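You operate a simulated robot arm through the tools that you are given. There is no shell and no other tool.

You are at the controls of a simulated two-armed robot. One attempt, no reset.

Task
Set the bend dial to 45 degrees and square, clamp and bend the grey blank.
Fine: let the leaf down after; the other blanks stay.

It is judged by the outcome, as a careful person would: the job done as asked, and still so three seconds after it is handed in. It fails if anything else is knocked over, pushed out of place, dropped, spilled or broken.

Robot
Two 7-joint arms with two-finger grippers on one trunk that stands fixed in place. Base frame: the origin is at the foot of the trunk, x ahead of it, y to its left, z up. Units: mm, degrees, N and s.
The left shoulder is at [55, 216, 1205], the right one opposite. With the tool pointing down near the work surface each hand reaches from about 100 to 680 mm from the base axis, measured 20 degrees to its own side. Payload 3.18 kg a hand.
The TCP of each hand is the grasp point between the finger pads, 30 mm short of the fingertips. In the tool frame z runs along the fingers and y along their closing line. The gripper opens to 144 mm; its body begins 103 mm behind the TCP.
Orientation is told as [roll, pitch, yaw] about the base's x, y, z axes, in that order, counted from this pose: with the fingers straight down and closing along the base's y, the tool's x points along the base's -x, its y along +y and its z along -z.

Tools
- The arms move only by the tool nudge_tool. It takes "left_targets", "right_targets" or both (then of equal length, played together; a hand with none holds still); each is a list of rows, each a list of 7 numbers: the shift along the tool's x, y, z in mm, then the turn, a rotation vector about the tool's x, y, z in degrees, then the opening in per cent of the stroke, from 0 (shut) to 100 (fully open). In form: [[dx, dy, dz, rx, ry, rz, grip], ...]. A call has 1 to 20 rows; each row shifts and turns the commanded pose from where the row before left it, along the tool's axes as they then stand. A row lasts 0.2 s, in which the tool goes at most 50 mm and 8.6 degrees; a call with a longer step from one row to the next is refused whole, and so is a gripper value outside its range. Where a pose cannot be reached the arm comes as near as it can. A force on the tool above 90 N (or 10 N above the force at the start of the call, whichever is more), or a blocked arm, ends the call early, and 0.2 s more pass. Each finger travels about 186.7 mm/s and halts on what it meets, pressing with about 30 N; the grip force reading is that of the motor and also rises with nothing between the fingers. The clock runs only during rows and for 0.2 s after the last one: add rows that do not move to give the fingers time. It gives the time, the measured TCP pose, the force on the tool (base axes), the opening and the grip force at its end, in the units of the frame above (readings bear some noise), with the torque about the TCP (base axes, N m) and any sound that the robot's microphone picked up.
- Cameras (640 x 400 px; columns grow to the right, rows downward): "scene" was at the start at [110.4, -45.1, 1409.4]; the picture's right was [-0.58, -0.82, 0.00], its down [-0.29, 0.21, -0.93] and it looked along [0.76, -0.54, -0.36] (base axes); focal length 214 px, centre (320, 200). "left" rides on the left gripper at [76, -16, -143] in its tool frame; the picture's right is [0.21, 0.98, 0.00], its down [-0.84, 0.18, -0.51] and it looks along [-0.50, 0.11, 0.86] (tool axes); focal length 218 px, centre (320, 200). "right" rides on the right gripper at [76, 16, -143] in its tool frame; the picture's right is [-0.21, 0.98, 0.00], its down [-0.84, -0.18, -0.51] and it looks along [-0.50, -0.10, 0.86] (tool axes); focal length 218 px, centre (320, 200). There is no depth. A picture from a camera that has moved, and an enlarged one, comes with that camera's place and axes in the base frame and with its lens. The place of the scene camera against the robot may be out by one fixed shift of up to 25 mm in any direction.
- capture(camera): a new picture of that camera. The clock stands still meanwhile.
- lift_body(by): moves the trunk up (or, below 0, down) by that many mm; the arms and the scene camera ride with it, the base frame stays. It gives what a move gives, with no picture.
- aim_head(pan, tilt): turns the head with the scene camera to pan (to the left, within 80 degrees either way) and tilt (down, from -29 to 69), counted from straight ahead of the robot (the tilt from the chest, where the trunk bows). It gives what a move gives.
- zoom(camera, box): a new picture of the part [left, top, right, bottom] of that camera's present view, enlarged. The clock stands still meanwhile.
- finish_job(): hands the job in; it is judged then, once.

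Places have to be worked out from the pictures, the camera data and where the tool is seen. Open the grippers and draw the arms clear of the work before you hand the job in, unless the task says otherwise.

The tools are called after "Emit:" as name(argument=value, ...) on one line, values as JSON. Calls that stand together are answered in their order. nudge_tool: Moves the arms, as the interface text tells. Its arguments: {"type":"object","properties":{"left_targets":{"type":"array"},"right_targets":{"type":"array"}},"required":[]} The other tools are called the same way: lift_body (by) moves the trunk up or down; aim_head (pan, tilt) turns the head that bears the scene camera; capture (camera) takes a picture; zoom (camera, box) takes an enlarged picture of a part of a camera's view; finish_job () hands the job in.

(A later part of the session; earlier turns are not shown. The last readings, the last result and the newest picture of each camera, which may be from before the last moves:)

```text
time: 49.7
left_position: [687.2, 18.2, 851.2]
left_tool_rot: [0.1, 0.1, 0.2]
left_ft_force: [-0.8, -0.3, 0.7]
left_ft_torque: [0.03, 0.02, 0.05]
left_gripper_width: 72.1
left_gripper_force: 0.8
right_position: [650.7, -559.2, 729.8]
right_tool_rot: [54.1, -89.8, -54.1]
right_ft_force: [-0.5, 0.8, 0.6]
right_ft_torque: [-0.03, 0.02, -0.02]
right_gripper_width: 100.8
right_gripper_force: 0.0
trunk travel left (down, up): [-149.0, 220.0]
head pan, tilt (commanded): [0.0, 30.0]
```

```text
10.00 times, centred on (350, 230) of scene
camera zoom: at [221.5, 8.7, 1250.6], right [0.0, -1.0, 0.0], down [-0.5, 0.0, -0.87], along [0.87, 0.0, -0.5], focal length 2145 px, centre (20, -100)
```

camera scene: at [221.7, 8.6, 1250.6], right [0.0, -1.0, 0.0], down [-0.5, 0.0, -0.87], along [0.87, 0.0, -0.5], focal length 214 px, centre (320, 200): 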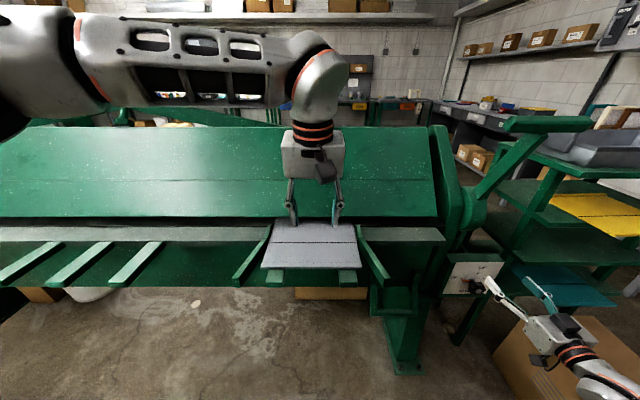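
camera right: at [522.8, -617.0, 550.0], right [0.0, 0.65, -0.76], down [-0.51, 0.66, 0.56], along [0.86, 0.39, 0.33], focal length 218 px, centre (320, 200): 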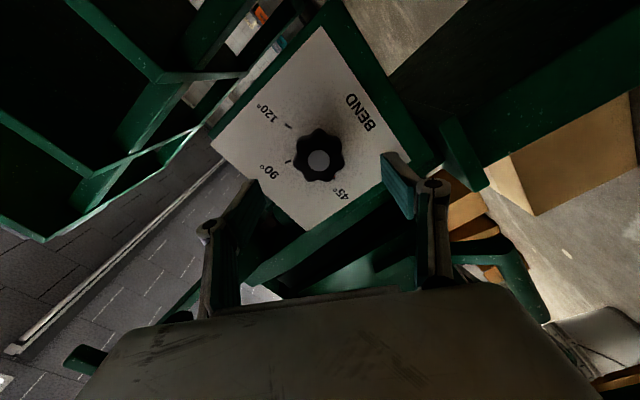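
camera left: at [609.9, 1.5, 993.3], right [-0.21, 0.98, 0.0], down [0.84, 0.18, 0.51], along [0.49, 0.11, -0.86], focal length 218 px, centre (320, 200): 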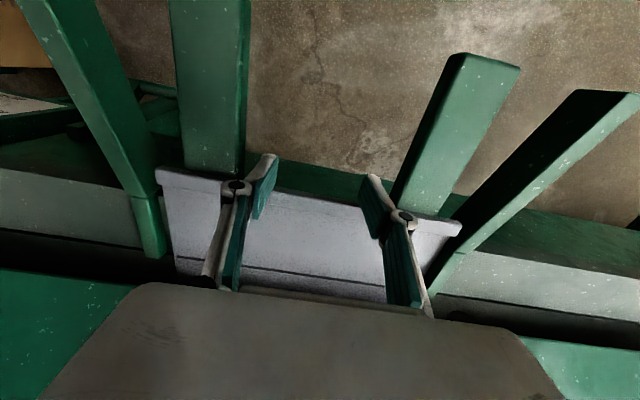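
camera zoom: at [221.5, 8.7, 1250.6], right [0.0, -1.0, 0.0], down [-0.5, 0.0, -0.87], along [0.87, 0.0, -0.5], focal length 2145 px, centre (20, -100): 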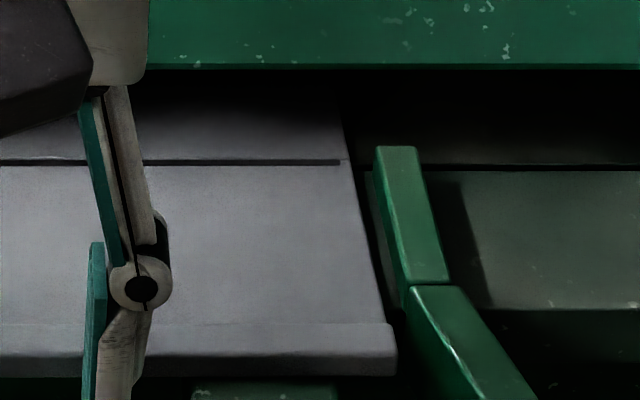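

Allowing for sheet thickness, the line now stands over the seam within about ±2 mm and parallel to it (less than 0.2°). I push gently 1 mm at a time to feel whether a back stop is here.

Emit:
nudge_tool(left_targets=[[-1, 0, 0, 0, 0, 0, 50], [0, 0, 0, 0, 0, 0, 50]])

Emit:
nudge_tool(left_targets=[[-1, 0, 0, 0, 0, 0, 50], [0, 0, 0, 0, 0, 0, 50]])

Emit:
zoom(camera="scene", box=[320, 210, 380, 250])

Emit:
zoom(camera="left", box=[100, 200, 260, 300])

```text
time: 50.3
left_position: [688.4, 19.7, 850.7]
left_tool_rot: [0.1, 0.0, 0.1]
left_ft_force: [-0.4, 0.5, 0.6]
left_ft_torque: [-0.06, 0.01, -0.03]
left_gripper_width: 72.1
left_gripper_force: 0.2
right_position: [651.4, -557.4, 729.0]
right_tool_rot: [57.0, -89.8, -57.0]
right_ft_force: [-0.4, -1.1, 0.1]
right_ft_torque: [0.01, 0.0, -0.01]
right_gripper_width: 100.9
right_gripper_force: 0.0
trunk travel left (down, up): [-149.0, 220.0]
head pan, tilt (commanded): [0.0, 30.0]
```

```text
time: 50.9
left_position: [688.3, 19.0, 852.4]
left_tool_rot: [0.0, 0.2, 0.1]
left_ft_force: [-8.6, 1.5, 0.4]
left_ft_torque: [0.07, 0.15, -0.13]
left_gripper_width: 72.1
left_gripper_force: 0.1
right_position: [650.5, -559.1, 730.7]
right_tool_rot: [67.2, -89.9, -67.2]
right_ft_force: [1.1, 0.2, -0.1]
right_ft_torque: [0.02, 0.01, 0.06]
right_gripper_width: 100.7
right_gripper_force: 0.0
trunk travel left (down, up): [-149.0, 220.0]
head pan, tilt (commanded): [0.0, 30.0]
```

```text
10.00 times, centred on (350, 230) of scene
camera zoom: at [220.9, 8.8, 1250.7], right [0.0, -1.0, 0.0], down [-0.5, 0.0, -0.87], along [0.87, 0.0, -0.5], focal length 2145 px, centre (20, -100)
```

zoom: 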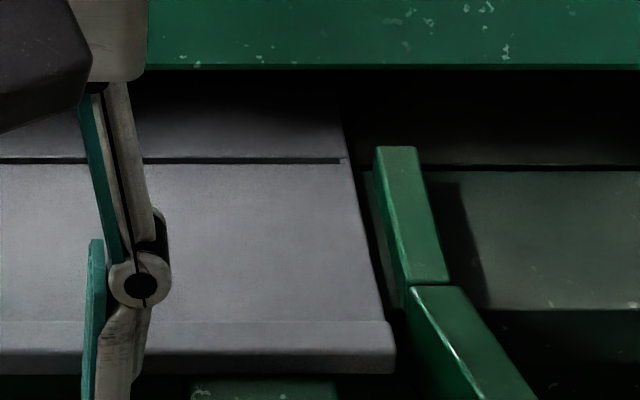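

```text
4.00 times, centred on (180, 250) of left
camera zoom: at [611.5, 1.6, 993.4], right [-0.21, 0.98, 0.0], down [0.84, 0.18, 0.5], along [0.49, 0.11, -0.86], focal length 873 px, centre (880, 0)
```

zoom: 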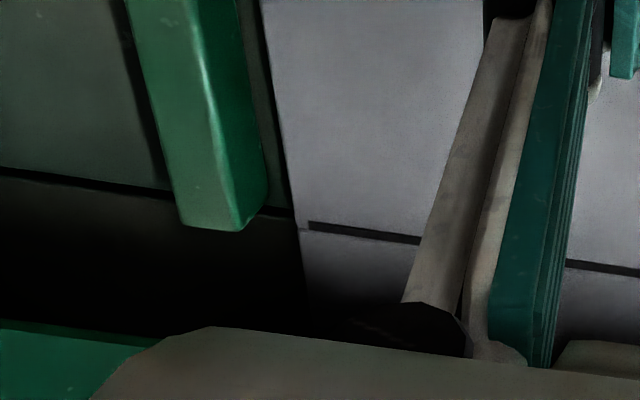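

The force jumped to 8.6 N: a back stop, exactly with the line over the seam. I press 2 mm more to seat the blank squarely against it.

Emit:
nudge_tool(left_targets=[[-1, 0, 0, 0, 0, 0, 50], [-1, 0, 0, 0, 0, 0, 50], [0, 0, 0, 0, 0, 0, 50], [0, 0, 0, 0, 0, 0, 50]])

Emit:
zoom(camera="scene", box=[320, 210, 380, 250])

Emit:
zoom(camera="scene", box=[260, 210, 320, 250])

```text
time: 51.9
left_position: [688.4, 18.9, 851.1]
left_tool_rot: [0.0, 0.3, 0.1]
left_ft_force: [-23.7, 3.6, 0.3]
left_ft_torque: [-0.01, 0.39, -0.36]
left_gripper_width: 71.8
left_gripper_force: 0.0
right_position: [650.1, -559.0, 731.0]
right_tool_rot: [120.2, -90.0, -120.2]
right_ft_force: [-0.2, 0.2, 0.9]
right_ft_torque: [-0.03, 0.01, 0.01]
right_gripper_width: 100.4
right_gripper_force: 0.0
trunk travel left (down, up): [-149.0, 220.0]
head pan, tilt (commanded): [0.0, 30.0]
```

```text
10.00 times, centred on (350, 230) of scene
camera zoom: at [219.6, 8.9, 1251.0], right [0.0, -1.0, 0.0], down [-0.5, 0.0, -0.87], along [0.87, 0.0, -0.5], focal length 2145 px, centre (20, -100)
```

zoom: 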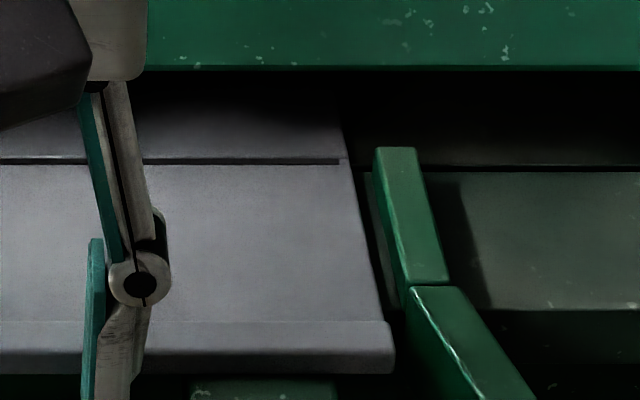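

```text
10.00 times, centred on (290, 230) of scene
camera zoom: at [219.6, 8.9, 1251.0], right [0.0, -1.0, 0.0], down [-0.5, 0.0, -0.87], along [0.87, 0.0, -0.5], focal length 2145 px, centre (620, -100)
```

zoom: 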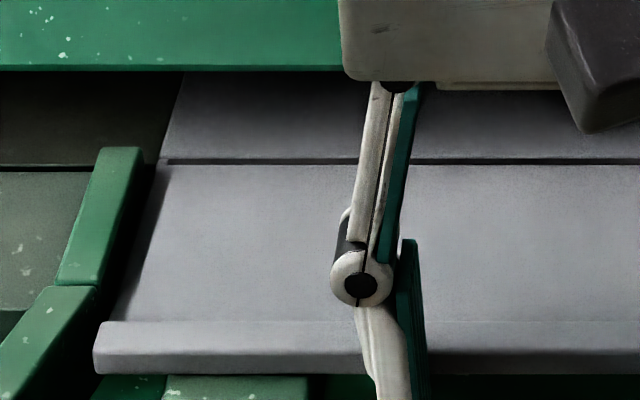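

The blank is seated: 24 N against the stop without further travel, line parallel over the seam. I ease the left hand off a little, and turn the head to the clamp lever to measure it.

Emit:
nudge_tool(left_targets=[[2, 0, 0, 0, 0, 0, 50], [3, 0, 0, 0, 0, 0, 50], [0, 0, 0, 0, 0, 0, 50]])

Emit:
aim_head(pan=-38, tilt=18)

Emit:
capture(camera="scene")

Emit:
zoom(camera="scene", box=[230, 120, 430, 270])

```text
time: 52.7
left_position: [688.4, 21.4, 852.2]
left_tool_rot: [-0.1, -0.2, 0.3]
left_ft_force: [-0.3, 0.7, 0.0]
left_ft_torque: [-0.02, -0.02, 0.04]
left_gripper_width: 72.2
left_gripper_force: 0.1
right_position: [651.5, -558.7, 729.8]
right_tool_rot: [56.1, -89.9, -56.3]
right_ft_force: [0.6, 0.2, 0.3]
right_ft_torque: [-0.02, -0.02, 0.01]
right_gripper_width: 100.7
right_gripper_force: 0.0
trunk travel left (down, up): [-149.0, 220.0]
head pan, tilt (commanded): [0.0, 30.0]
```

```text
time: 53.7
left_position: [687.0, 19.7, 851.7]
left_tool_rot: [-0.1, 0.0, 0.1]
left_ft_force: [-0.5, 0.1, -0.3]
left_ft_torque: [0.01, 0.02, 0.01]
left_gripper_width: 71.7
left_gripper_force: 0.1
right_position: [650.5, -558.2, 728.8]
right_tool_rot: [49.7, -90.0, -49.8]
right_ft_force: [-0.8, 0.1, 0.6]
right_ft_torque: [-0.01, 0.02, 0.04]
right_gripper_width: 100.9
right_gripper_force: 0.0
trunk travel left (down, up): [-149.0, 220.0]
head pan, tilt (commanded): [-38.0, 18.0]
```

```text
taken
camera scene: at [204.8, -48.7, 1269.9], right [-0.61, -0.79, 0.0], down [-0.24, 0.19, -0.95], along [0.75, -0.58, -0.31], focal length 214 px, centre (320, 200)
```

scene: 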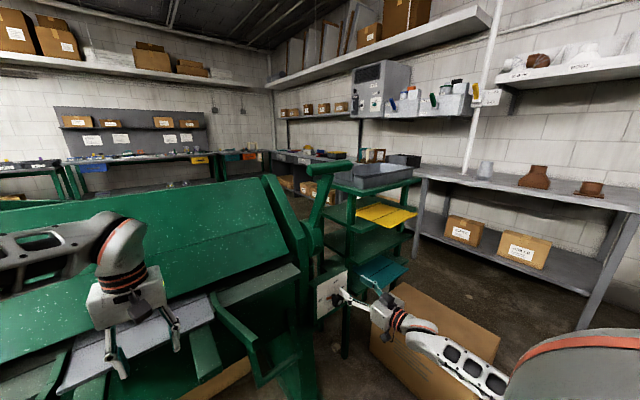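

```text
2.67 times, centred on (330, 195) of scene
camera zoom: at [204.8, -48.7, 1269.9], right [-0.61, -0.79, 0.0], down [-0.24, 0.19, -0.95], along [0.75, -0.58, -0.31], focal length 572 px, centre (293, 213)
```

zoom: 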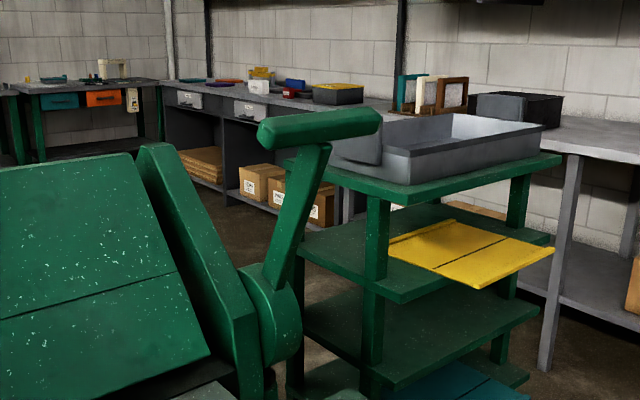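

The lever is a T: bar centre ≈ (716, −485, 1165), arm in the middle going down to a hub at ≈ (798, −470, 908). I will hook two open fingers over the bar, one each side of the arm. First I bring the right hand up and back from the dial, tilting it to −60°.

Emit:
nudge_tool(right_targets=[[-27, 7.4, -4, 0, 3, 0, 65], [-26.8, 7.4, -5.4, 0, 3, 0, 60], [-26.4, 7.4, -6.8, 0, 3, 0, 55], [-26.0, 7.4, -8.2, 0, 3, 0, 55], [-25.6, 7.4, -9.5, 0, 3, 0, 55], [-25.0, 7.4, -10.9, 0, 3, 0, 55], [-24.4, 7.4, -12.2, 0, 3, 0, 55], [-23.8, 7.4, -13.4, 0, 3, 0, 55], [-23.0, 7.4, -14.6, 0, 3, 0, 55], [-22.2, 7.4, -15.8, 0, 3, 0, 55], [0, 0, 0, 0, 0, 0, 55]])

Emit:
capture(camera="right")

Emit:
capture(camera="scene")

```text
time: 56.1
left_position: [685.4, 19.7, 850.6]
left_tool_rot: [0.0, 0.2, 0.3]
left_ft_force: [-0.1, 0.0, 0.4]
left_ft_torque: [-0.01, 0.04, -0.02]
left_gripper_width: 72.3
left_gripper_force: 0.1
right_position: [611.9, -485.5, 998.5]
right_tool_rot: [0.2, -59.9, -0.2]
right_ft_force: [-0.7, 0.6, -0.7]
right_ft_torque: [0.0, -0.02, -0.02]
right_gripper_width: 79.3
right_gripper_force: 0.1
trunk travel left (down, up): [-149.0, 220.0]
head pan, tilt (commanded): [-38.0, 18.0]
```

```text
taken
camera right: at [450.0, -468.4, 1005.2], right [0.11, 0.98, 0.18], down [-0.02, -0.18, 0.98], along [0.99, -0.11, 0.0], focal length 218 px, centre (320, 200)
```

right: 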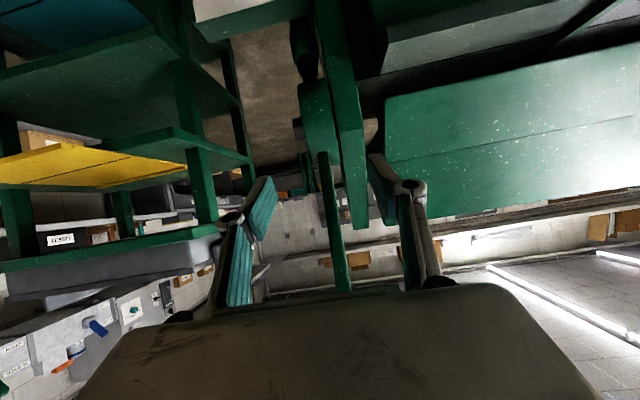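

```text
taken
camera scene: at [205.1, -48.9, 1269.7], right [-0.62, -0.79, 0.0], down [-0.24, 0.19, -0.95], along [0.75, -0.59, -0.31], focal length 214 px, centre (320, 200)
```

scene: 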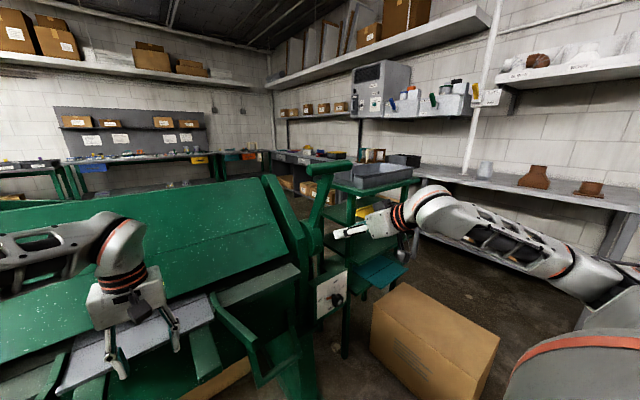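

The lever arm shows at y≈−490 straight ahead of the hand, clear of the fingers. I raise the right hand in front of the lever to about (634, −490, 1290), above bar height.

Emit:
nudge_tool(right_targets=[[-26.2, -0.5, -12.6, 0, 0, 0, 60], [-26.2, -0.5, -12.6, 0, 0, 0, 60], [-26.2, -0.5, -12.6, 0, 0, 0, 60], [-26.2, -0.5, -12.6, 0, 0, 0, 60], [-26.2, -0.5, -12.6, 0, 0, 0, 60], [-26.2, -0.5, -12.6, 0, 0, 0, 60], [-26.2, -0.5, -12.6, 0, 0, 0, 60], [-26.2, -0.5, -12.6, 0, 0, 0, 60], [-26.2, -0.5, -12.6, 0, 0, 0, 60], [-26.2, -0.5, -12.6, 0, 0, 0, 60], [0, 0, 0, 0, 0, 0, 60]])

Emit:
capture(camera="right")

Emit:
capture(camera="scene")

```text
time: 58.5
left_position: [686.2, 19.1, 850.3]
left_tool_rot: [-0.1, 0.2, 0.2]
left_ft_force: [0.4, -0.3, -0.6]
left_ft_torque: [0.0, 0.0, 0.0]
left_gripper_width: 72.0
left_gripper_force: 0.0
right_position: [632.0, -490.6, 1288.2]
right_tool_rot: [0.2, -59.9, -0.2]
right_ft_force: [0.0, 0.0, -0.8]
right_ft_torque: [-0.01, 0.01, 0.02]
right_gripper_width: 86.5
right_gripper_force: 0.0
trunk travel left (down, up): [-149.0, 220.0]
head pan, tilt (commanded): [-38.0, 18.0]
```

```text
taken
camera right: at [470.3, -473.6, 1293.9], right [0.11, 0.98, 0.18], down [-0.02, -0.18, 0.98], along [0.99, -0.11, 0.0], focal length 218 px, centre (320, 200)
```

right: 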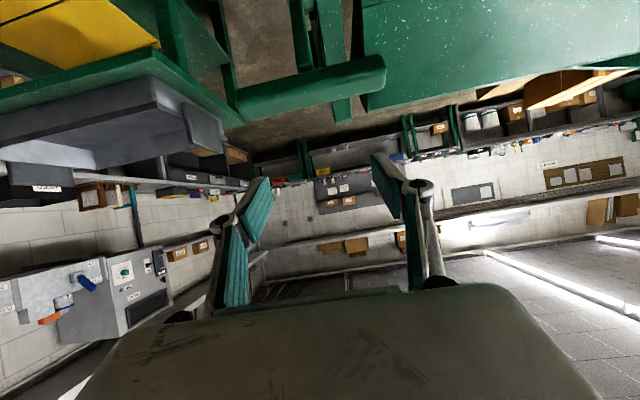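

```text
taken
camera scene: at [205.1, -49.0, 1269.7], right [-0.62, -0.79, 0.0], down [-0.24, 0.19, -0.95], along [0.75, -0.59, -0.31], focal length 214 px, centre (320, 200)
```

scene: 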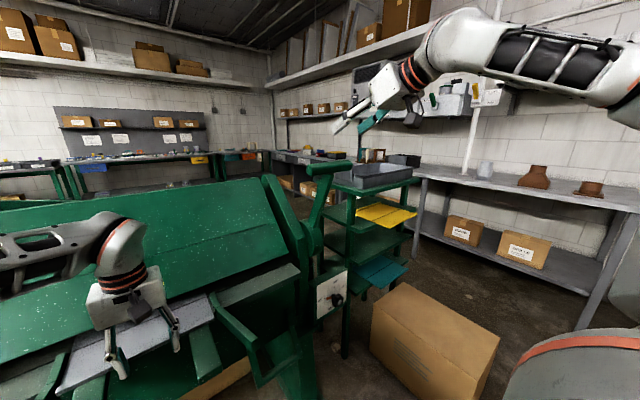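

The bar spans y −572…−402 around (719, −487, 1161), with the arm in its middle. I move the fingers forward along the tool axis 148 mm, passing well above the bar.

Emit:
nudge_tool(right_targets=[[0, 3.6, 15, 0, 0, 0, 60], [0, 0, 15, 0, 0, 0, 60], [0, 0, 15, 0, 0, 0, 60], [0, 0, 15, 0, 0, 0, 60], [0, 0, 15, 0, 0, 0, 60], [0, 0, 15, 0, 0, 0, 60], [0, 0, 15, 0, 0, 0, 60], [0, 0, 15, 0, 0, 0, 60], [0, 0, 15, 0, 0, 0, 60], [0, 0, 13, 0, 0, 0, 60], [0, 0, 0, 0, 0, 0, 60]])

Emit:
capture(camera="right")

Emit:
zoom(camera="scene", box=[230, 60, 430, 270])

```text
time: 60.9
left_position: [686.1, 18.8, 851.1]
left_tool_rot: [0.1, 0.1, 0.2]
left_ft_force: [0.5, -0.1, 0.0]
left_ft_torque: [-0.03, 0.0, 0.01]
left_gripper_width: 72.1
left_gripper_force: 0.1
right_position: [760.9, -487.8, 1215.8]
right_tool_rot: [0.2, -60.0, -0.1]
right_ft_force: [-0.1, 0.2, -0.6]
right_ft_torque: [0.02, 0.04, 0.01]
right_gripper_width: 86.4
right_gripper_force: 0.1
trunk travel left (down, up): [-149.0, 220.0]
head pan, tilt (commanded): [-38.0, 18.0]
```

```text
taken
camera right: at [600.1, -470.4, 1220.8], right [0.11, 0.98, 0.18], down [-0.02, -0.18, 0.98], along [0.99, -0.11, 0.0], focal length 218 px, centre (320, 200)
```

right: 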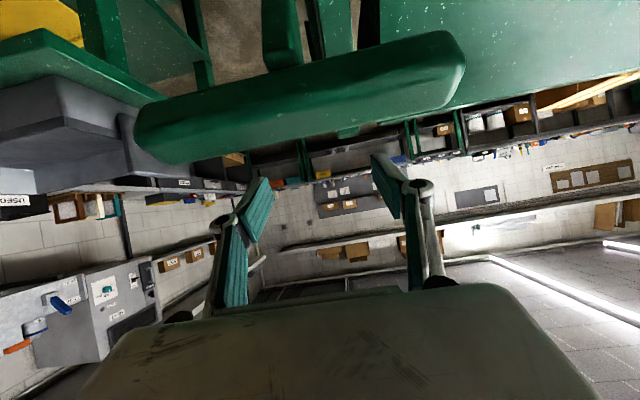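

```text
1.90 times, centred on (330, 165) of scene
camera zoom: at [204.4, -48.7, 1270.1], right [-0.62, -0.79, 0.0], down [-0.24, 0.19, -0.95], along [0.75, -0.59, -0.31], focal length 408 px, centre (301, 267)
```

zoom: 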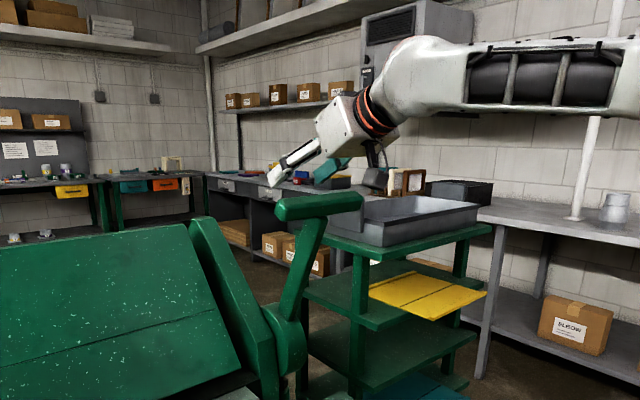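

The fingers are past the bar on its far side, straddling the arm, about 65 mm above the bar axis. I lower along the tool's x until they touch, watching the force.

Emit:
nudge_tool(right_targets=[[8, 0, 0, 0, 0, 0, 60], [8, 0, 0, 0, 0, 0, 60], [6, 0, 0, 0, 0, 0, 60], [0, 0, 0, 0, 0, 0, 60]])

Emit:
nudge_tool(right_targets=[[4, 0, 0, 0, 0, 0, 60], [4, 0, 0, 0, 0, 0, 60], [0, 0, 0, 0, 0, 0, 60]])

Emit:
capture(camera="right")

Emit:
zoom(camera="scene", box=[230, 60, 430, 270])

```text
time: 61.9
left_position: [686.6, 20.2, 849.8]
left_tool_rot: [0.1, 0.1, 0.2]
left_ft_force: [0.2, 0.8, 0.3]
left_ft_torque: [0.0, -0.02, -0.01]
left_gripper_width: 72.0
left_gripper_force: 0.1
right_position: [750.5, -487.6, 1196.4]
right_tool_rot: [0.1, -60.0, -0.3]
right_ft_force: [-0.5, 0.7, 0.4]
right_ft_torque: [-0.01, -0.01, -0.02]
right_gripper_width: 86.3
right_gripper_force: 0.0
trunk travel left (down, up): [-149.0, 220.0]
head pan, tilt (commanded): [-38.0, 18.0]
```

```text
time: 62.7
left_position: [686.5, 19.7, 852.2]
left_tool_rot: [-0.1, -0.1, 0.1]
left_ft_force: [-0.2, 0.5, 0.1]
left_ft_torque: [-0.04, -0.01, 0.02]
left_gripper_width: 71.7
left_gripper_force: 0.2
right_position: [746.2, -486.6, 1188.5]
right_tool_rot: [0.2, -59.9, -0.2]
right_ft_force: [1.0, -0.3, -0.8]
right_ft_torque: [0.0, 0.04, 0.01]
right_gripper_width: 86.5
right_gripper_force: 0.1
trunk travel left (down, up): [-149.0, 220.0]
head pan, tilt (commanded): [-38.0, 18.0]
```

```text
taken
camera right: at [585.1, -470.1, 1194.6], right [0.11, 0.98, 0.18], down [-0.02, -0.18, 0.98], along [0.99, -0.11, 0.0], focal length 218 px, centre (320, 200)
```

right: 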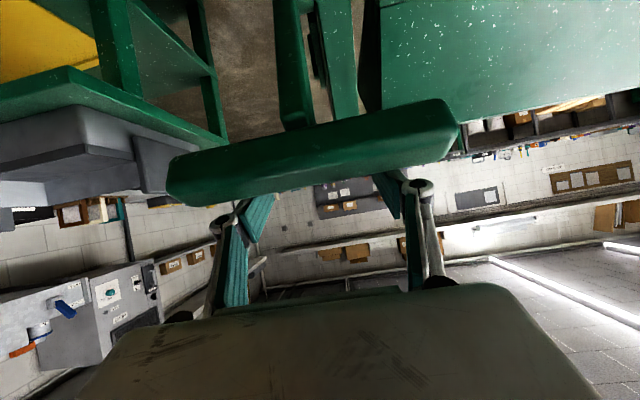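

```text
1.90 times, centred on (330, 165) of scene
camera zoom: at [204.7, -48.8, 1269.9], right [-0.62, -0.79, 0.0], down [-0.24, 0.19, -0.95], along [0.75, -0.59, -0.31], focal length 408 px, centre (301, 267)
```

zoom: 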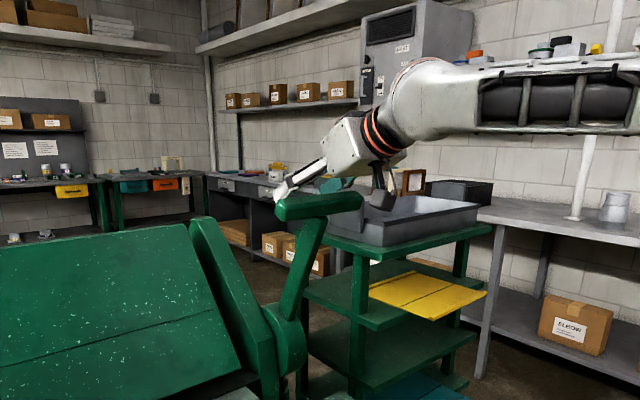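

Not touching yet; the fingers are right behind the bar. I continue in 3 mm rows.

Emit:
nudge_tool(right_targets=[[3, 0, 0, 0, 0, 0, 60], [3, 0, 0, 0, 0, 0, 60], [0, 0, 0, 0, 0, 0, 60]])

Emit:
nudge_tool(right_targets=[[3, 0, 0, 0, 0, 0, 60], [3, 0, 0, 0, 0, 0, 60], [0, 0, 0, 0, 0, 0, 60]])

```text
time: 63.5
left_position: [685.9, 19.8, 852.2]
left_tool_rot: [0.0, 0.0, 0.2]
left_ft_force: [0.1, 0.2, -0.5]
left_ft_torque: [0.0, 0.01, 0.0]
left_gripper_width: 71.9
left_gripper_force: 0.0
right_position: [741.8, -486.0, 1187.4]
right_tool_rot: [0.1, -60.3, -0.1]
right_ft_force: [6.0, -3.4, 14.7]
right_ft_torque: [-0.28, 0.28, 0.32]
right_gripper_width: 86.5
right_gripper_force: 0.2
trunk travel left (down, up): [-149.0, 220.0]
head pan, tilt (commanded): [-38.0, 18.0]
```

```text
time: 64.3
left_position: [685.0, 20.4, 852.9]
left_tool_rot: [-0.1, 0.0, 0.3]
left_ft_force: [0.1, 0.1, 0.4]
left_ft_torque: [0.02, -0.03, -0.01]
left_gripper_width: 72.1
left_gripper_force: 0.0
right_position: [738.2, -484.1, 1182.1]
right_tool_rot: [0.2, -60.1, 0.0]
right_ft_force: [2.3, 2.9, 19.6]
right_ft_torque: [-0.84, 0.56, 0.05]
right_gripper_width: 84.1
right_gripper_force: 0.1
trunk travel left (down, up): [-149.0, 220.0]
head pan, tilt (commanded): [-38.0, 18.0]
```

Contact: about 16–20 N on the bar. I now pull along the lever's arc (toward me and slightly down).

Emit:
nudge_tool(right_targets=[[3.8, 0, -3.2, 0, 0, 0, 60], [3.8, 0, -3.2, 0, 0, 0, 60], [3.8, 0, -3.2, 0, 0, 0, 60], [3.8, 0, -3.2, 0, 0, 0, 60], [0, 0, 0, 0, 0, 0, 60]])

Emit:
capture(camera="right")

Emit:
zoom(camera="scene", box=[230, 60, 430, 270])

```text
time: 65.5
left_position: [685.6, 20.7, 851.4]
left_tool_rot: [-0.1, 0.2, 0.2]
left_ft_force: [0.6, 0.3, 0.4]
left_ft_torque: [-0.02, 0.02, 0.01]
left_gripper_width: 72.1
left_gripper_force: 0.0
right_position: [720.7, -485.8, 1171.4]
right_tool_rot: [0.1, -59.9, 0.0]
right_ft_force: [4.3, 5.1, 12.4]
right_ft_torque: [-0.35, 0.32, 0.01]
right_gripper_width: 85.5
right_gripper_force: 0.2
trunk travel left (down, up): [-149.0, 220.0]
head pan, tilt (commanded): [-38.0, 18.0]
```

```text
taken
camera right: at [559.4, -468.4, 1177.6], right [0.11, 0.98, 0.18], down [-0.02, -0.18, 0.98], along [0.99, -0.11, 0.0], focal length 218 px, centre (320, 200)
```

right: 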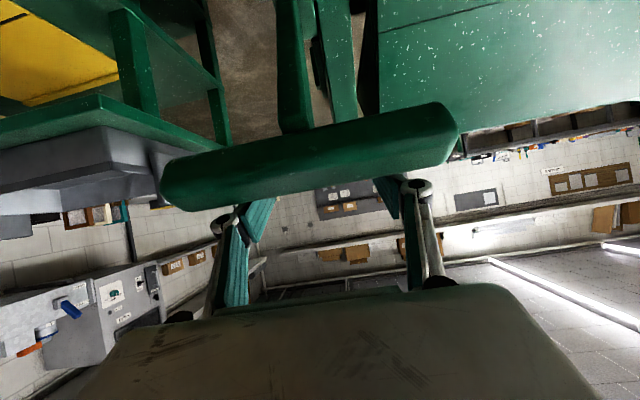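

```text
1.90 times, centred on (330, 165) of scene
camera zoom: at [204.2, -47.4, 1270.0], right [-0.62, -0.79, 0.0], down [-0.24, 0.19, -0.95], along [0.75, -0.59, -0.31], focal length 408 px, centre (301, 267)
```

zoom: 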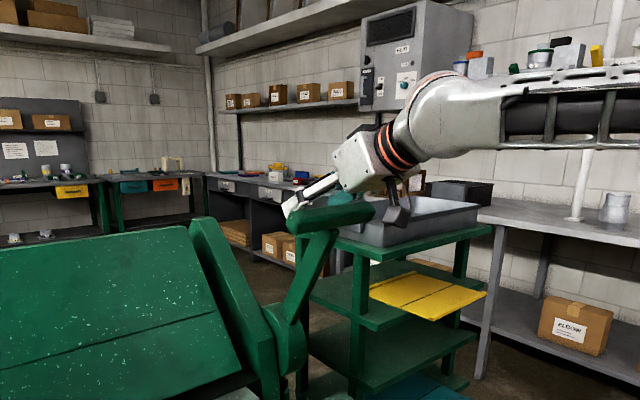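

The lever follows smoothly with about 13 N. I continue along the arc in steps, watching the force for the clamping point.

Emit:
nudge_tool(right_targets=[[6.7, 0, -4.4, 0, 0, 0, 60], [6.8, 0, -4.3, 0, 0, 0, 60], [6.9, 0, -4.1, 0, 0, 0, 60], [7.0, 0, -3.9, 0, 0, 0, 60], [7.1, 0, -3.7, 0, 0, 0, 60], [0, 0, 0, 0, 0, 0, 60]])

Emit:
nudge_tool(right_targets=[[7.2, 0, -3.5, 0, 0, 0, 60], [7.25, 0, -3.3, 0, 0, 0, 60], [7.3, 0, -3.2, 0, 0, 0, 60], [7.4, 0, -3.0, 0, 0, 0, 60], [7.5, 0, -2.8, 0, 0, 0, 60], [0, 0, 0, 0, 0, 0, 60]])

Emit:
capture(camera="right")

Emit:
capture(camera="scene")

```text
time: 66.9
left_position: [685.8, 20.5, 851.6]
left_tool_rot: [0.0, 0.0, 0.2]
left_ft_force: [-1.0, 0.5, -0.5]
left_ft_torque: [0.01, -0.02, 0.02]
left_gripper_width: 72.2
left_gripper_force: 0.1
right_position: [685.6, -485.8, 1152.9]
right_tool_rot: [0.1, -59.9, 0.0]
right_ft_force: [3.9, 3.1, 7.7]
right_ft_torque: [-0.29, 0.18, 0.17]
right_gripper_width: 84.2
right_gripper_force: 0.1
trunk travel left (down, up): [-149.0, 220.0]
head pan, tilt (commanded): [-38.0, 18.0]
```

```text
time: 68.3
left_position: [685.9, 19.9, 850.2]
left_tool_rot: [0.0, 0.1, 0.2]
left_ft_force: [-1.3, 0.6, 0.0]
left_ft_torque: [-0.02, -0.01, 0.02]
left_gripper_width: 71.8
left_gripper_force: 0.1
right_position: [654.5, -487.4, 1128.3]
right_tool_rot: [0.2, -59.8, -0.2]
right_ft_force: [3.3, 2.6, 6.4]
right_ft_torque: [-0.27, 0.11, 0.01]
right_gripper_width: 84.7
right_gripper_force: 0.1
trunk travel left (down, up): [-149.0, 220.0]
head pan, tilt (commanded): [-38.0, 18.0]
```

```text
taken
camera right: at [493.6, -469.8, 1134.1], right [0.11, 0.98, 0.18], down [-0.02, -0.18, 0.98], along [0.99, -0.11, 0.0], focal length 218 px, centre (320, 200)
```

right: 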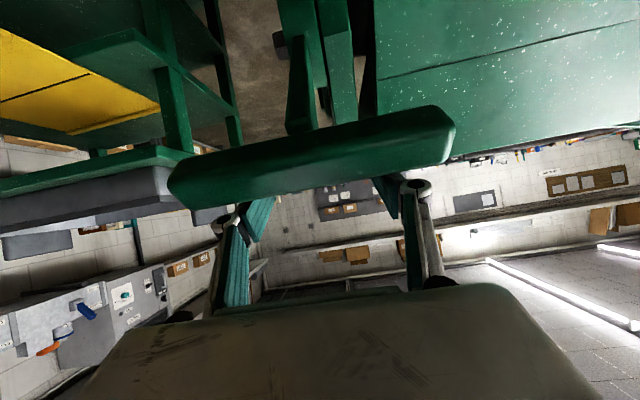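

```text
taken
camera scene: at [204.7, -48.1, 1270.0], right [-0.62, -0.79, 0.0], down [-0.24, 0.19, -0.95], along [0.75, -0.59, -0.31], focal length 214 px, centre (320, 200)
```

scene: 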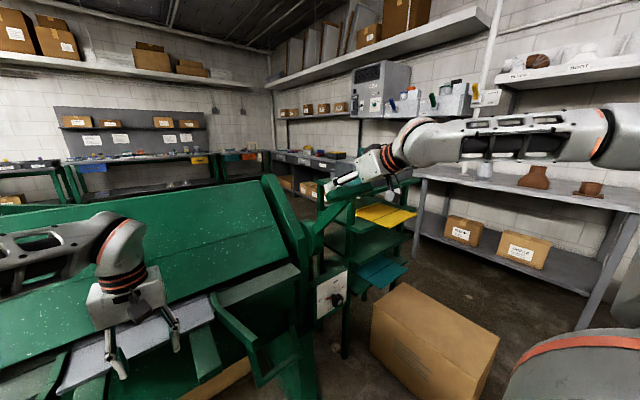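

The lever is about 20° further down with only 7 N. I continue along the arc.

Emit:
nudge_tool(right_targets=[[7.6, 0, -2.6, 0, 0, 0, 60], [7.6, 0, -2.4, 0, 0, 0, 60], [7.7, 0, -2.2, 0, 0, 0, 60], [7.8, 0, -1.9, 0, 0, 0, 60], [7.8, 0, -1.7, 0, 0, 0, 60], [0, 0, 0, 0, 0, 0, 60]])

Emit:
nudge_tool(right_targets=[[7.9, 0, -1.5, 0, 0, 0, 60], [7.9, 0, -1.3, 0, 0, 0, 60], [7.9, 0, -1.1, 0, 0, 0, 60], [8.0, 0, -0.9, 0, 0, 0, 60], [8.0, 0, -0.6, 0, 0, 0, 60], [0, 0, 0, 0, 0, 0, 60]])

Emit:
capture(camera="right")

Emit:
capture(camera="scene")

```text
time: 69.7
left_position: [686.1, 19.5, 850.2]
left_tool_rot: [0.0, 0.1, 0.3]
left_ft_force: [0.1, 0.7, 0.5]
left_ft_torque: [0.03, 0.0, -0.02]
left_gripper_width: 72.0
left_gripper_force: 0.0
right_position: [625.4, -486.3, 1101.1]
right_tool_rot: [0.1, -59.9, -0.2]
right_ft_force: [3.7, 1.8, 5.7]
right_ft_torque: [-0.24, 0.14, 0.07]
right_gripper_width: 85.2
right_gripper_force: 0.0
trunk travel left (down, up): [-149.0, 220.0]
head pan, tilt (commanded): [-38.0, 18.0]
```

```text
time: 71.1
left_position: [685.9, 18.9, 850.5]
left_tool_rot: [0.0, 0.1, 0.1]
left_ft_force: [-0.4, -0.2, -0.3]
left_ft_torque: [0.01, 0.01, 0.01]
left_gripper_width: 71.7
left_gripper_force: 0.0
right_position: [601.8, -484.8, 1068.1]
right_tool_rot: [0.1, -60.1, -0.1]
right_ft_force: [1.0, 0.0, 7.7]
right_ft_torque: [-0.39, 0.23, 0.01]
right_gripper_width: 86.8
right_gripper_force: 0.0
trunk travel left (down, up): [-149.0, 220.0]
head pan, tilt (commanded): [-38.0, 18.0]
```

```text
taken
camera right: at [439.9, -468.9, 1074.9], right [0.11, 0.98, 0.18], down [-0.02, -0.18, 0.98], along [0.99, -0.11, 0.0], focal length 218 px, centre (320, 200)
```

right: 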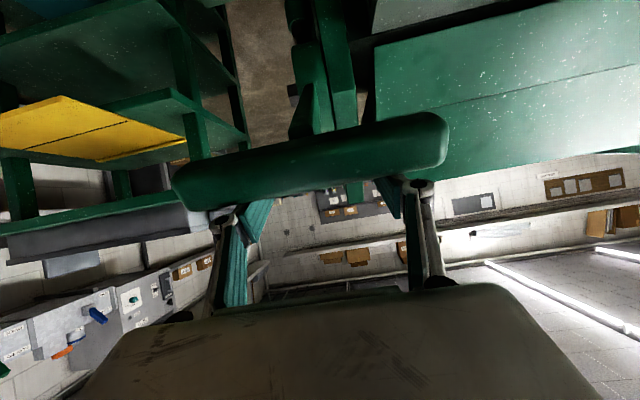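

```text
taken
camera scene: at [204.3, -48.3, 1270.0], right [-0.62, -0.79, 0.0], down [-0.24, 0.19, -0.95], along [0.75, -0.59, -0.31], focal length 214 px, centre (320, 200)
```

scene: 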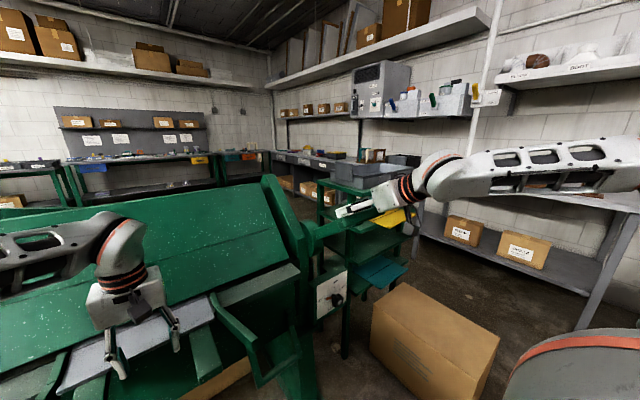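

The lever is now roughly 55–60° over. I check whether the beam has come down and how the force behaves.

Emit:
zoom(camera="scene", box=[100, 180, 330, 330])

Emit:
zoom(camera="right", box=[160, 90, 460, 240])

```text
2.67 times, centred on (215, 255) of scene
camera zoom: at [204.3, -48.3, 1270.0], right [-0.62, -0.79, 0.0], down [-0.24, 0.19, -0.95], along [0.75, -0.59, -0.31], focal length 572 px, centre (600, 53)
```

zoom: 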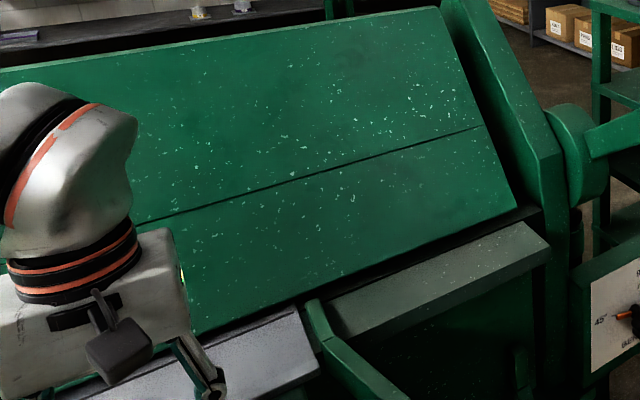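

```text
2.13 times, centred on (310, 165) of right
camera zoom: at [439.9, -468.9, 1074.9], right [0.11, 0.98, 0.18], down [-0.02, -0.18, 0.98], along [0.99, -0.11, 0.0], focal length 466 px, centre (341, 275)
```

zoom: 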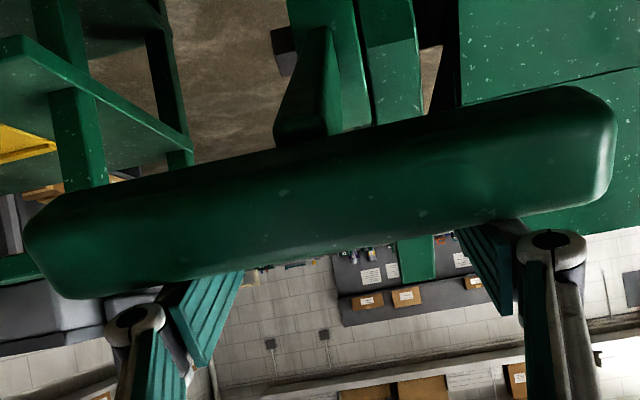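

Force is still low and the beam is partly down. I continue the arc, now tilting the tool along with the lever.

Emit:
nudge_tool(right_targets=[[8.7, 0, -1.0, 0, -2, 0, 60], [8.7, 0, -1.3, 0, -2, 0, 60], [8.6, 0, -1.6, 0, -2, 0, 60], [0, 0, 0, 0, 0, 0, 60]])

Emit:
nudge_tool(right_targets=[[8.8, 0, -1.0, 0, -2, 0, 60], [8.75, 0, -1.3, 0, -2, 0, 60], [8.7, 0, -1.6, 0, -2, 0, 60], [0, 0, 0, 0, 0, 0, 60]])

Emit:
capture(camera="right")

Emit:
zoom(camera="scene", box=[100, 140, 430, 330])

```text
time: 72.1
left_position: [686.6, 18.7, 850.6]
left_tool_rot: [0.0, 0.1, 0.1]
left_ft_force: [-0.5, 0.8, 0.2]
left_ft_torque: [0.0, -0.02, -0.01]
left_gripper_width: 72.2
left_gripper_force: 0.1
right_position: [585.6, -486.7, 1047.1]
right_tool_rot: [0.1, -65.9, -0.2]
right_ft_force: [0.0, 0.6, 6.6]
right_ft_torque: [-0.29, 0.1, -0.04]
right_gripper_width: 86.3
right_gripper_force: 0.0
trunk travel left (down, up): [-149.0, 220.0]
head pan, tilt (commanded): [-38.0, 18.0]
```

```text
time: 73.1
left_position: [685.5, 19.3, 850.0]
left_tool_rot: [-0.1, 0.1, 0.2]
left_ft_force: [0.2, -0.7, 0.2]
left_ft_torque: [0.0, 0.0, -0.01]
left_gripper_width: 71.8
left_gripper_force: 0.2
right_position: [572.9, -486.7, 1025.0]
right_tool_rot: [0.3, -72.0, -0.2]
right_ft_force: [-1.2, 1.4, 5.7]
right_ft_torque: [-0.3, 0.18, -0.07]
right_gripper_width: 86.5
right_gripper_force: 0.0
trunk travel left (down, up): [-149.0, 220.0]
head pan, tilt (commanded): [-38.0, 18.0]
```

```text
taken
camera right: at [413.4, -469.5, 996.1], right [0.07, 0.98, 0.2], down [-0.22, -0.18, 0.96], along [0.97, -0.11, 0.2], focal length 218 px, centre (320, 200)
```

right: 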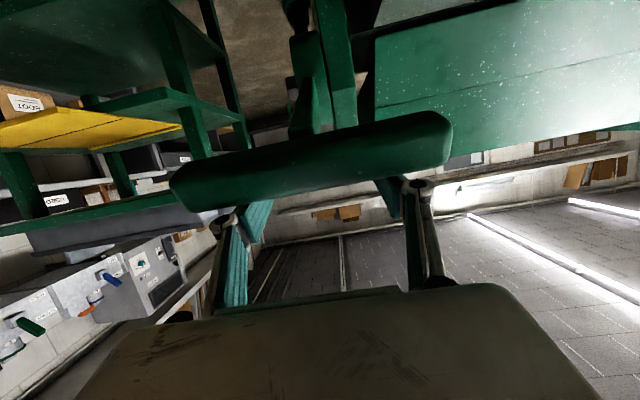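

```text
1.94 times, centred on (265, 235) of scene
camera zoom: at [204.3, -48.4, 1270.0], right [-0.62, -0.79, 0.0], down [-0.24, 0.19, -0.95], along [0.75, -0.59, -0.31], focal length 416 px, centre (427, 132)
```

zoom: 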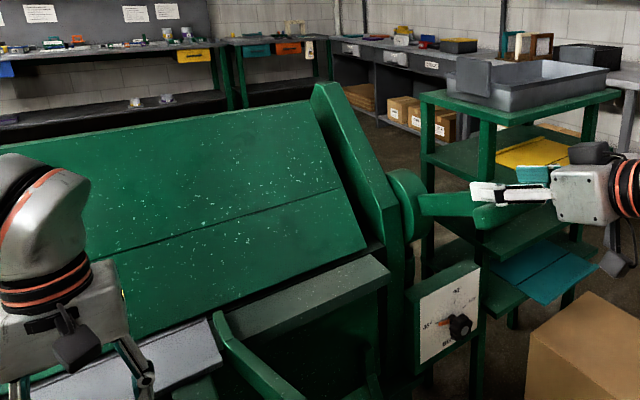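

Lever is about 70° over, force still only 6 N. I go on along the arc.

Emit:
nudge_tool(right_targets=[[8.8, 0, -1.0, 0, -2, 0, 60], [8.75, 0, -1.3, 0, -2, 0, 60], [8.7, 0, -1.6, 0, -2, 0, 60], [0, 0, 0, 0, 0, 0, 60]])

Emit:
nudge_tool(right_targets=[[8.8, 0, -0.9, 0, -2, 0, 60], [8.8, 0, -1.2, 0, -2, 0, 60], [8.7, 0, -1.5, 0, -2, 0, 60], [0, 0, 0, 0, 0, 0, 60]])

Emit:
capture(camera="right")

Emit:
zoom(camera="scene", box=[100, 140, 430, 330])

```text
time: 74.1
left_position: [686.2, 20.2, 851.0]
left_tool_rot: [0.0, 0.1, 0.2]
left_ft_force: [0.0, -0.1, 0.1]
left_ft_torque: [0.01, -0.02, -0.01]
left_gripper_width: 72.2
left_gripper_force: 0.0
right_position: [561.8, -485.2, 1000.5]
right_tool_rot: [0.5, -77.9, -0.5]
right_ft_force: [-1.7, 0.0, 4.5]
right_ft_torque: [-0.2, 0.13, -0.05]
right_gripper_width: 86.9
right_gripper_force: 0.6
trunk travel left (down, up): [-149.0, 220.0]
head pan, tilt (commanded): [-38.0, 18.0]
```

```text
time: 75.1
left_position: [684.8, 20.7, 854.3]
left_tool_rot: [-0.3, 0.0, 0.2]
left_ft_force: [-0.6, 0.0, -0.8]
left_ft_torque: [0.0, 0.01, 0.03]
left_gripper_width: 71.9
left_gripper_force: 0.1
right_position: [554.2, -483.7, 987.1]
right_tool_rot: [-3.8, -85.1, 3.7]
right_ft_force: [26.6, 1.0, 53.0]
right_ft_torque: [2.58, 1.16, -1.56]
right_gripper_width: 83.2
right_gripper_force: 0.0
trunk travel left (down, up): [-149.0, 220.0]
head pan, tilt (commanded): [-38.0, 18.0]
```

```text
taken
camera right: at [405.7, -467.7, 923.6], right [0.02, 0.98, 0.2], down [-0.44, -0.17, 0.88], along [0.9, -0.1, 0.42], focal length 218 px, centre (320, 200)
```

right: 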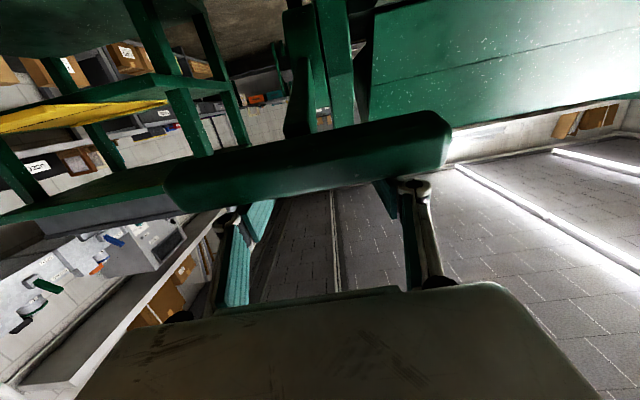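

```text
1.94 times, centred on (265, 235) of scene
camera zoom: at [203.2, -45.8, 1271.2], right [-0.62, -0.79, 0.0], down [-0.24, 0.19, -0.95], along [0.75, -0.59, -0.31], focal length 416 px, centre (427, 132)
```

zoom: 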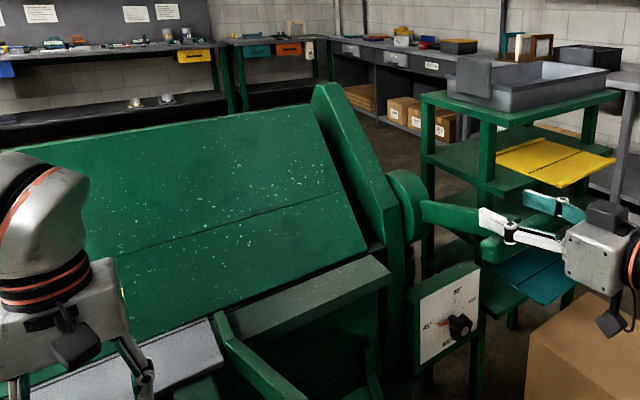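

Resistance has risen to about 59 N at lever ≈80°: either the clamp is home or biting. I hold and look closely at the beam, blank and hub.

Emit:
aim_head(pan=-8, tilt=32)

Emit:
zoom(camera="scene", box=[200, 180, 400, 310])

Emit:
capture(camera="left")

Emit:
zoom(camera="left", box=[0, 180, 260, 330])

```text
time: 76.1
left_position: [685.4, 21.3, 852.4]
left_tool_rot: [-0.2, 0.1, 0.3]
left_ft_force: [-0.1, 0.3, -0.2]
left_ft_torque: [0.0, 0.0, 0.0]
left_gripper_width: 72.1
left_gripper_force: 0.0
right_position: [554.4, -484.3, 986.9]
right_tool_rot: [-4.5, -85.3, 4.4]
right_ft_force: [24.8, 0.0, 60.7]
right_ft_torque: [2.9, 1.37, -1.12]
right_gripper_width: 82.7
right_gripper_force: 0.0
trunk travel left (down, up): [-149.0, 220.0]
head pan, tilt (commanded): [-8.0, 32.0]
```

```text
3.08 times, centred on (300, 245) of scene
camera zoom: at [218.4, -0.7, 1248.1], right [-0.14, -0.99, 0.0], down [-0.52, 0.07, -0.85], along [0.84, -0.12, -0.53], focal length 660 px, centre (382, 62)
```

zoom: 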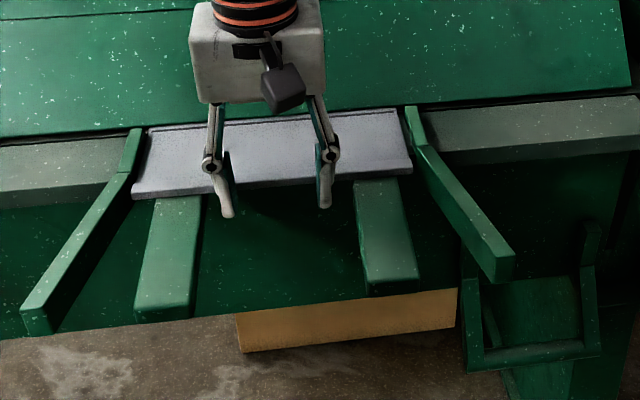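

```text
taken
camera left: at [608.0, 4.9, 993.6], right [-0.21, 0.98, 0.0], down [0.84, 0.18, 0.51], along [0.5, 0.1, -0.86], focal length 218 px, centre (320, 200)
```

left: 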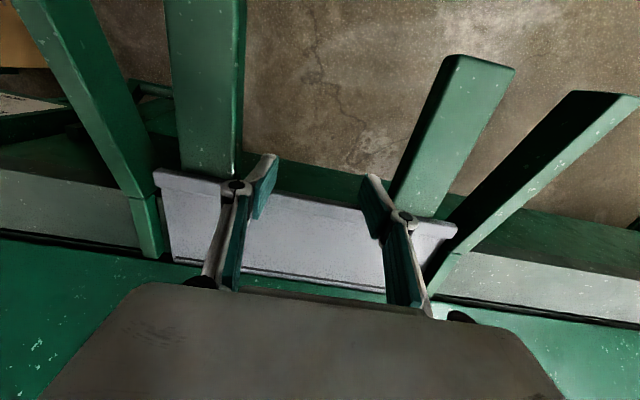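

```text
2.46 times, centred on (130, 255) of left
camera zoom: at [608.0, 4.9, 993.6], right [-0.21, 0.98, 0.0], down [0.84, 0.18, 0.51], along [0.5, 0.1, -0.86], focal length 537 px, centre (788, 65)
```

zoom: 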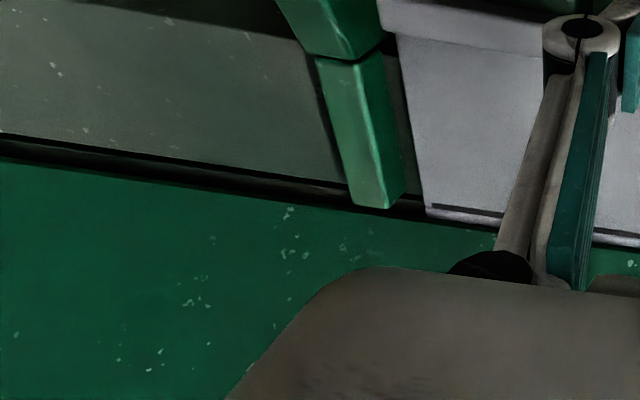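

The beam is down with its nose right at the scribed line. I press the lever slightly more to make sure it is fully home.

Emit:
nudge_tool(right_targets=[[3, 0, 0, 0, 0, 0, 60], [0, 0, 0, 0, 0, 0, 60], [0, 0, 0, 0, 0, 0, 60]])

```text
time: 76.9
left_position: [684.2, 22.7, 851.9]
left_tool_rot: [-0.2, 0.0, 0.2]
left_ft_force: [0.2, -0.8, -0.6]
left_ft_torque: [0.02, 0.01, 0.01]
left_gripper_width: 71.9
left_gripper_force: 0.1
right_position: [553.6, -483.5, 987.6]
right_tool_rot: [-7.4, -85.6, 7.2]
right_ft_force: [26.4, -1.1, 72.3]
right_ft_torque: [3.41, 1.58, -1.2]
right_gripper_width: 81.9
right_gripper_force: 0.0
trunk travel left (down, up): [-149.0, 220.0]
head pan, tilt (commanded): [-8.0, 32.0]
```

No more travel at 77 N: the lever is against its stop. I now ease the fingers off and check whether the lever stays down.

Emit:
nudge_tool(right_targets=[[-4, 0, 0, 0, 0, 0, 60], [-5, 0, 0, 0, 0, 0, 60], [-5, 0, 0, 0, 0, 0, 60], [-5, 0, 0, 0, 0, 0, 60], [-5, 0, 0, 0, 0, 0, 60], [-5, 0, 0, 0, 0, 0, 60], [0, 0, 0, 0, 0, 0, 60]])

Emit:
capture(camera="right")

Emit:
capture(camera="scene")

Emit:
zoom(camera="left", box=[0, 180, 260, 330])

```text
time: 78.5
left_position: [685.4, 19.4, 849.9]
left_tool_rot: [0.0, 0.2, 0.3]
left_ft_force: [0.4, 0.2, -0.4]
left_ft_torque: [0.03, -0.01, 0.0]
left_gripper_width: 72.0
left_gripper_force: 0.0
right_position: [556.9, -486.6, 1001.3]
right_tool_rot: [1.3, -83.8, -1.3]
right_ft_force: [-0.6, -0.2, 0.2]
right_ft_torque: [-0.01, 0.01, -0.04]
right_gripper_width: 86.4
right_gripper_force: 0.1
trunk travel left (down, up): [-149.0, 220.0]
head pan, tilt (commanded): [-8.0, 32.0]
```

```text
taken
camera right: at [407.2, -470.0, 940.3], right [0.02, 0.98, 0.21], down [-0.41, -0.18, 0.89], along [0.91, -0.11, 0.4], focal length 218 px, centre (320, 200)
```

right: 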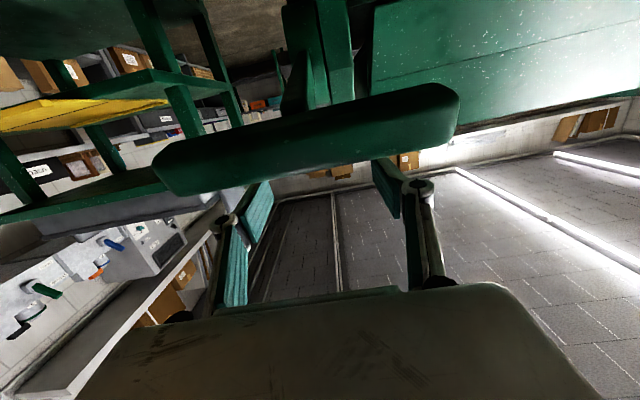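

```text
taken
camera scene: at [220.1, -3.7, 1247.3], right [-0.14, -0.99, 0.0], down [-0.52, 0.07, -0.85], along [0.84, -0.12, -0.53], focal length 214 px, centre (320, 200)
```

scene: 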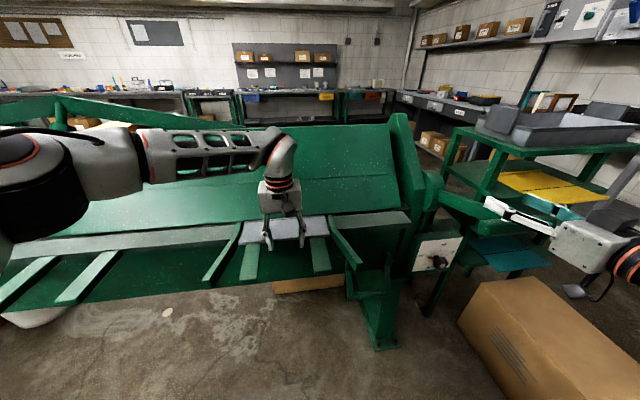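

```text
2.46 times, centred on (130, 255) of left
camera zoom: at [609.1, 2.5, 991.9], right [-0.21, 0.98, 0.0], down [0.84, 0.18, 0.51], along [0.49, 0.11, -0.86], focal length 537 px, centre (788, 65)
```

zoom: 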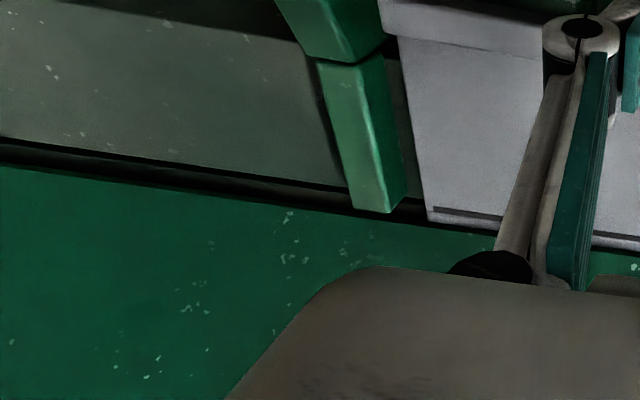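

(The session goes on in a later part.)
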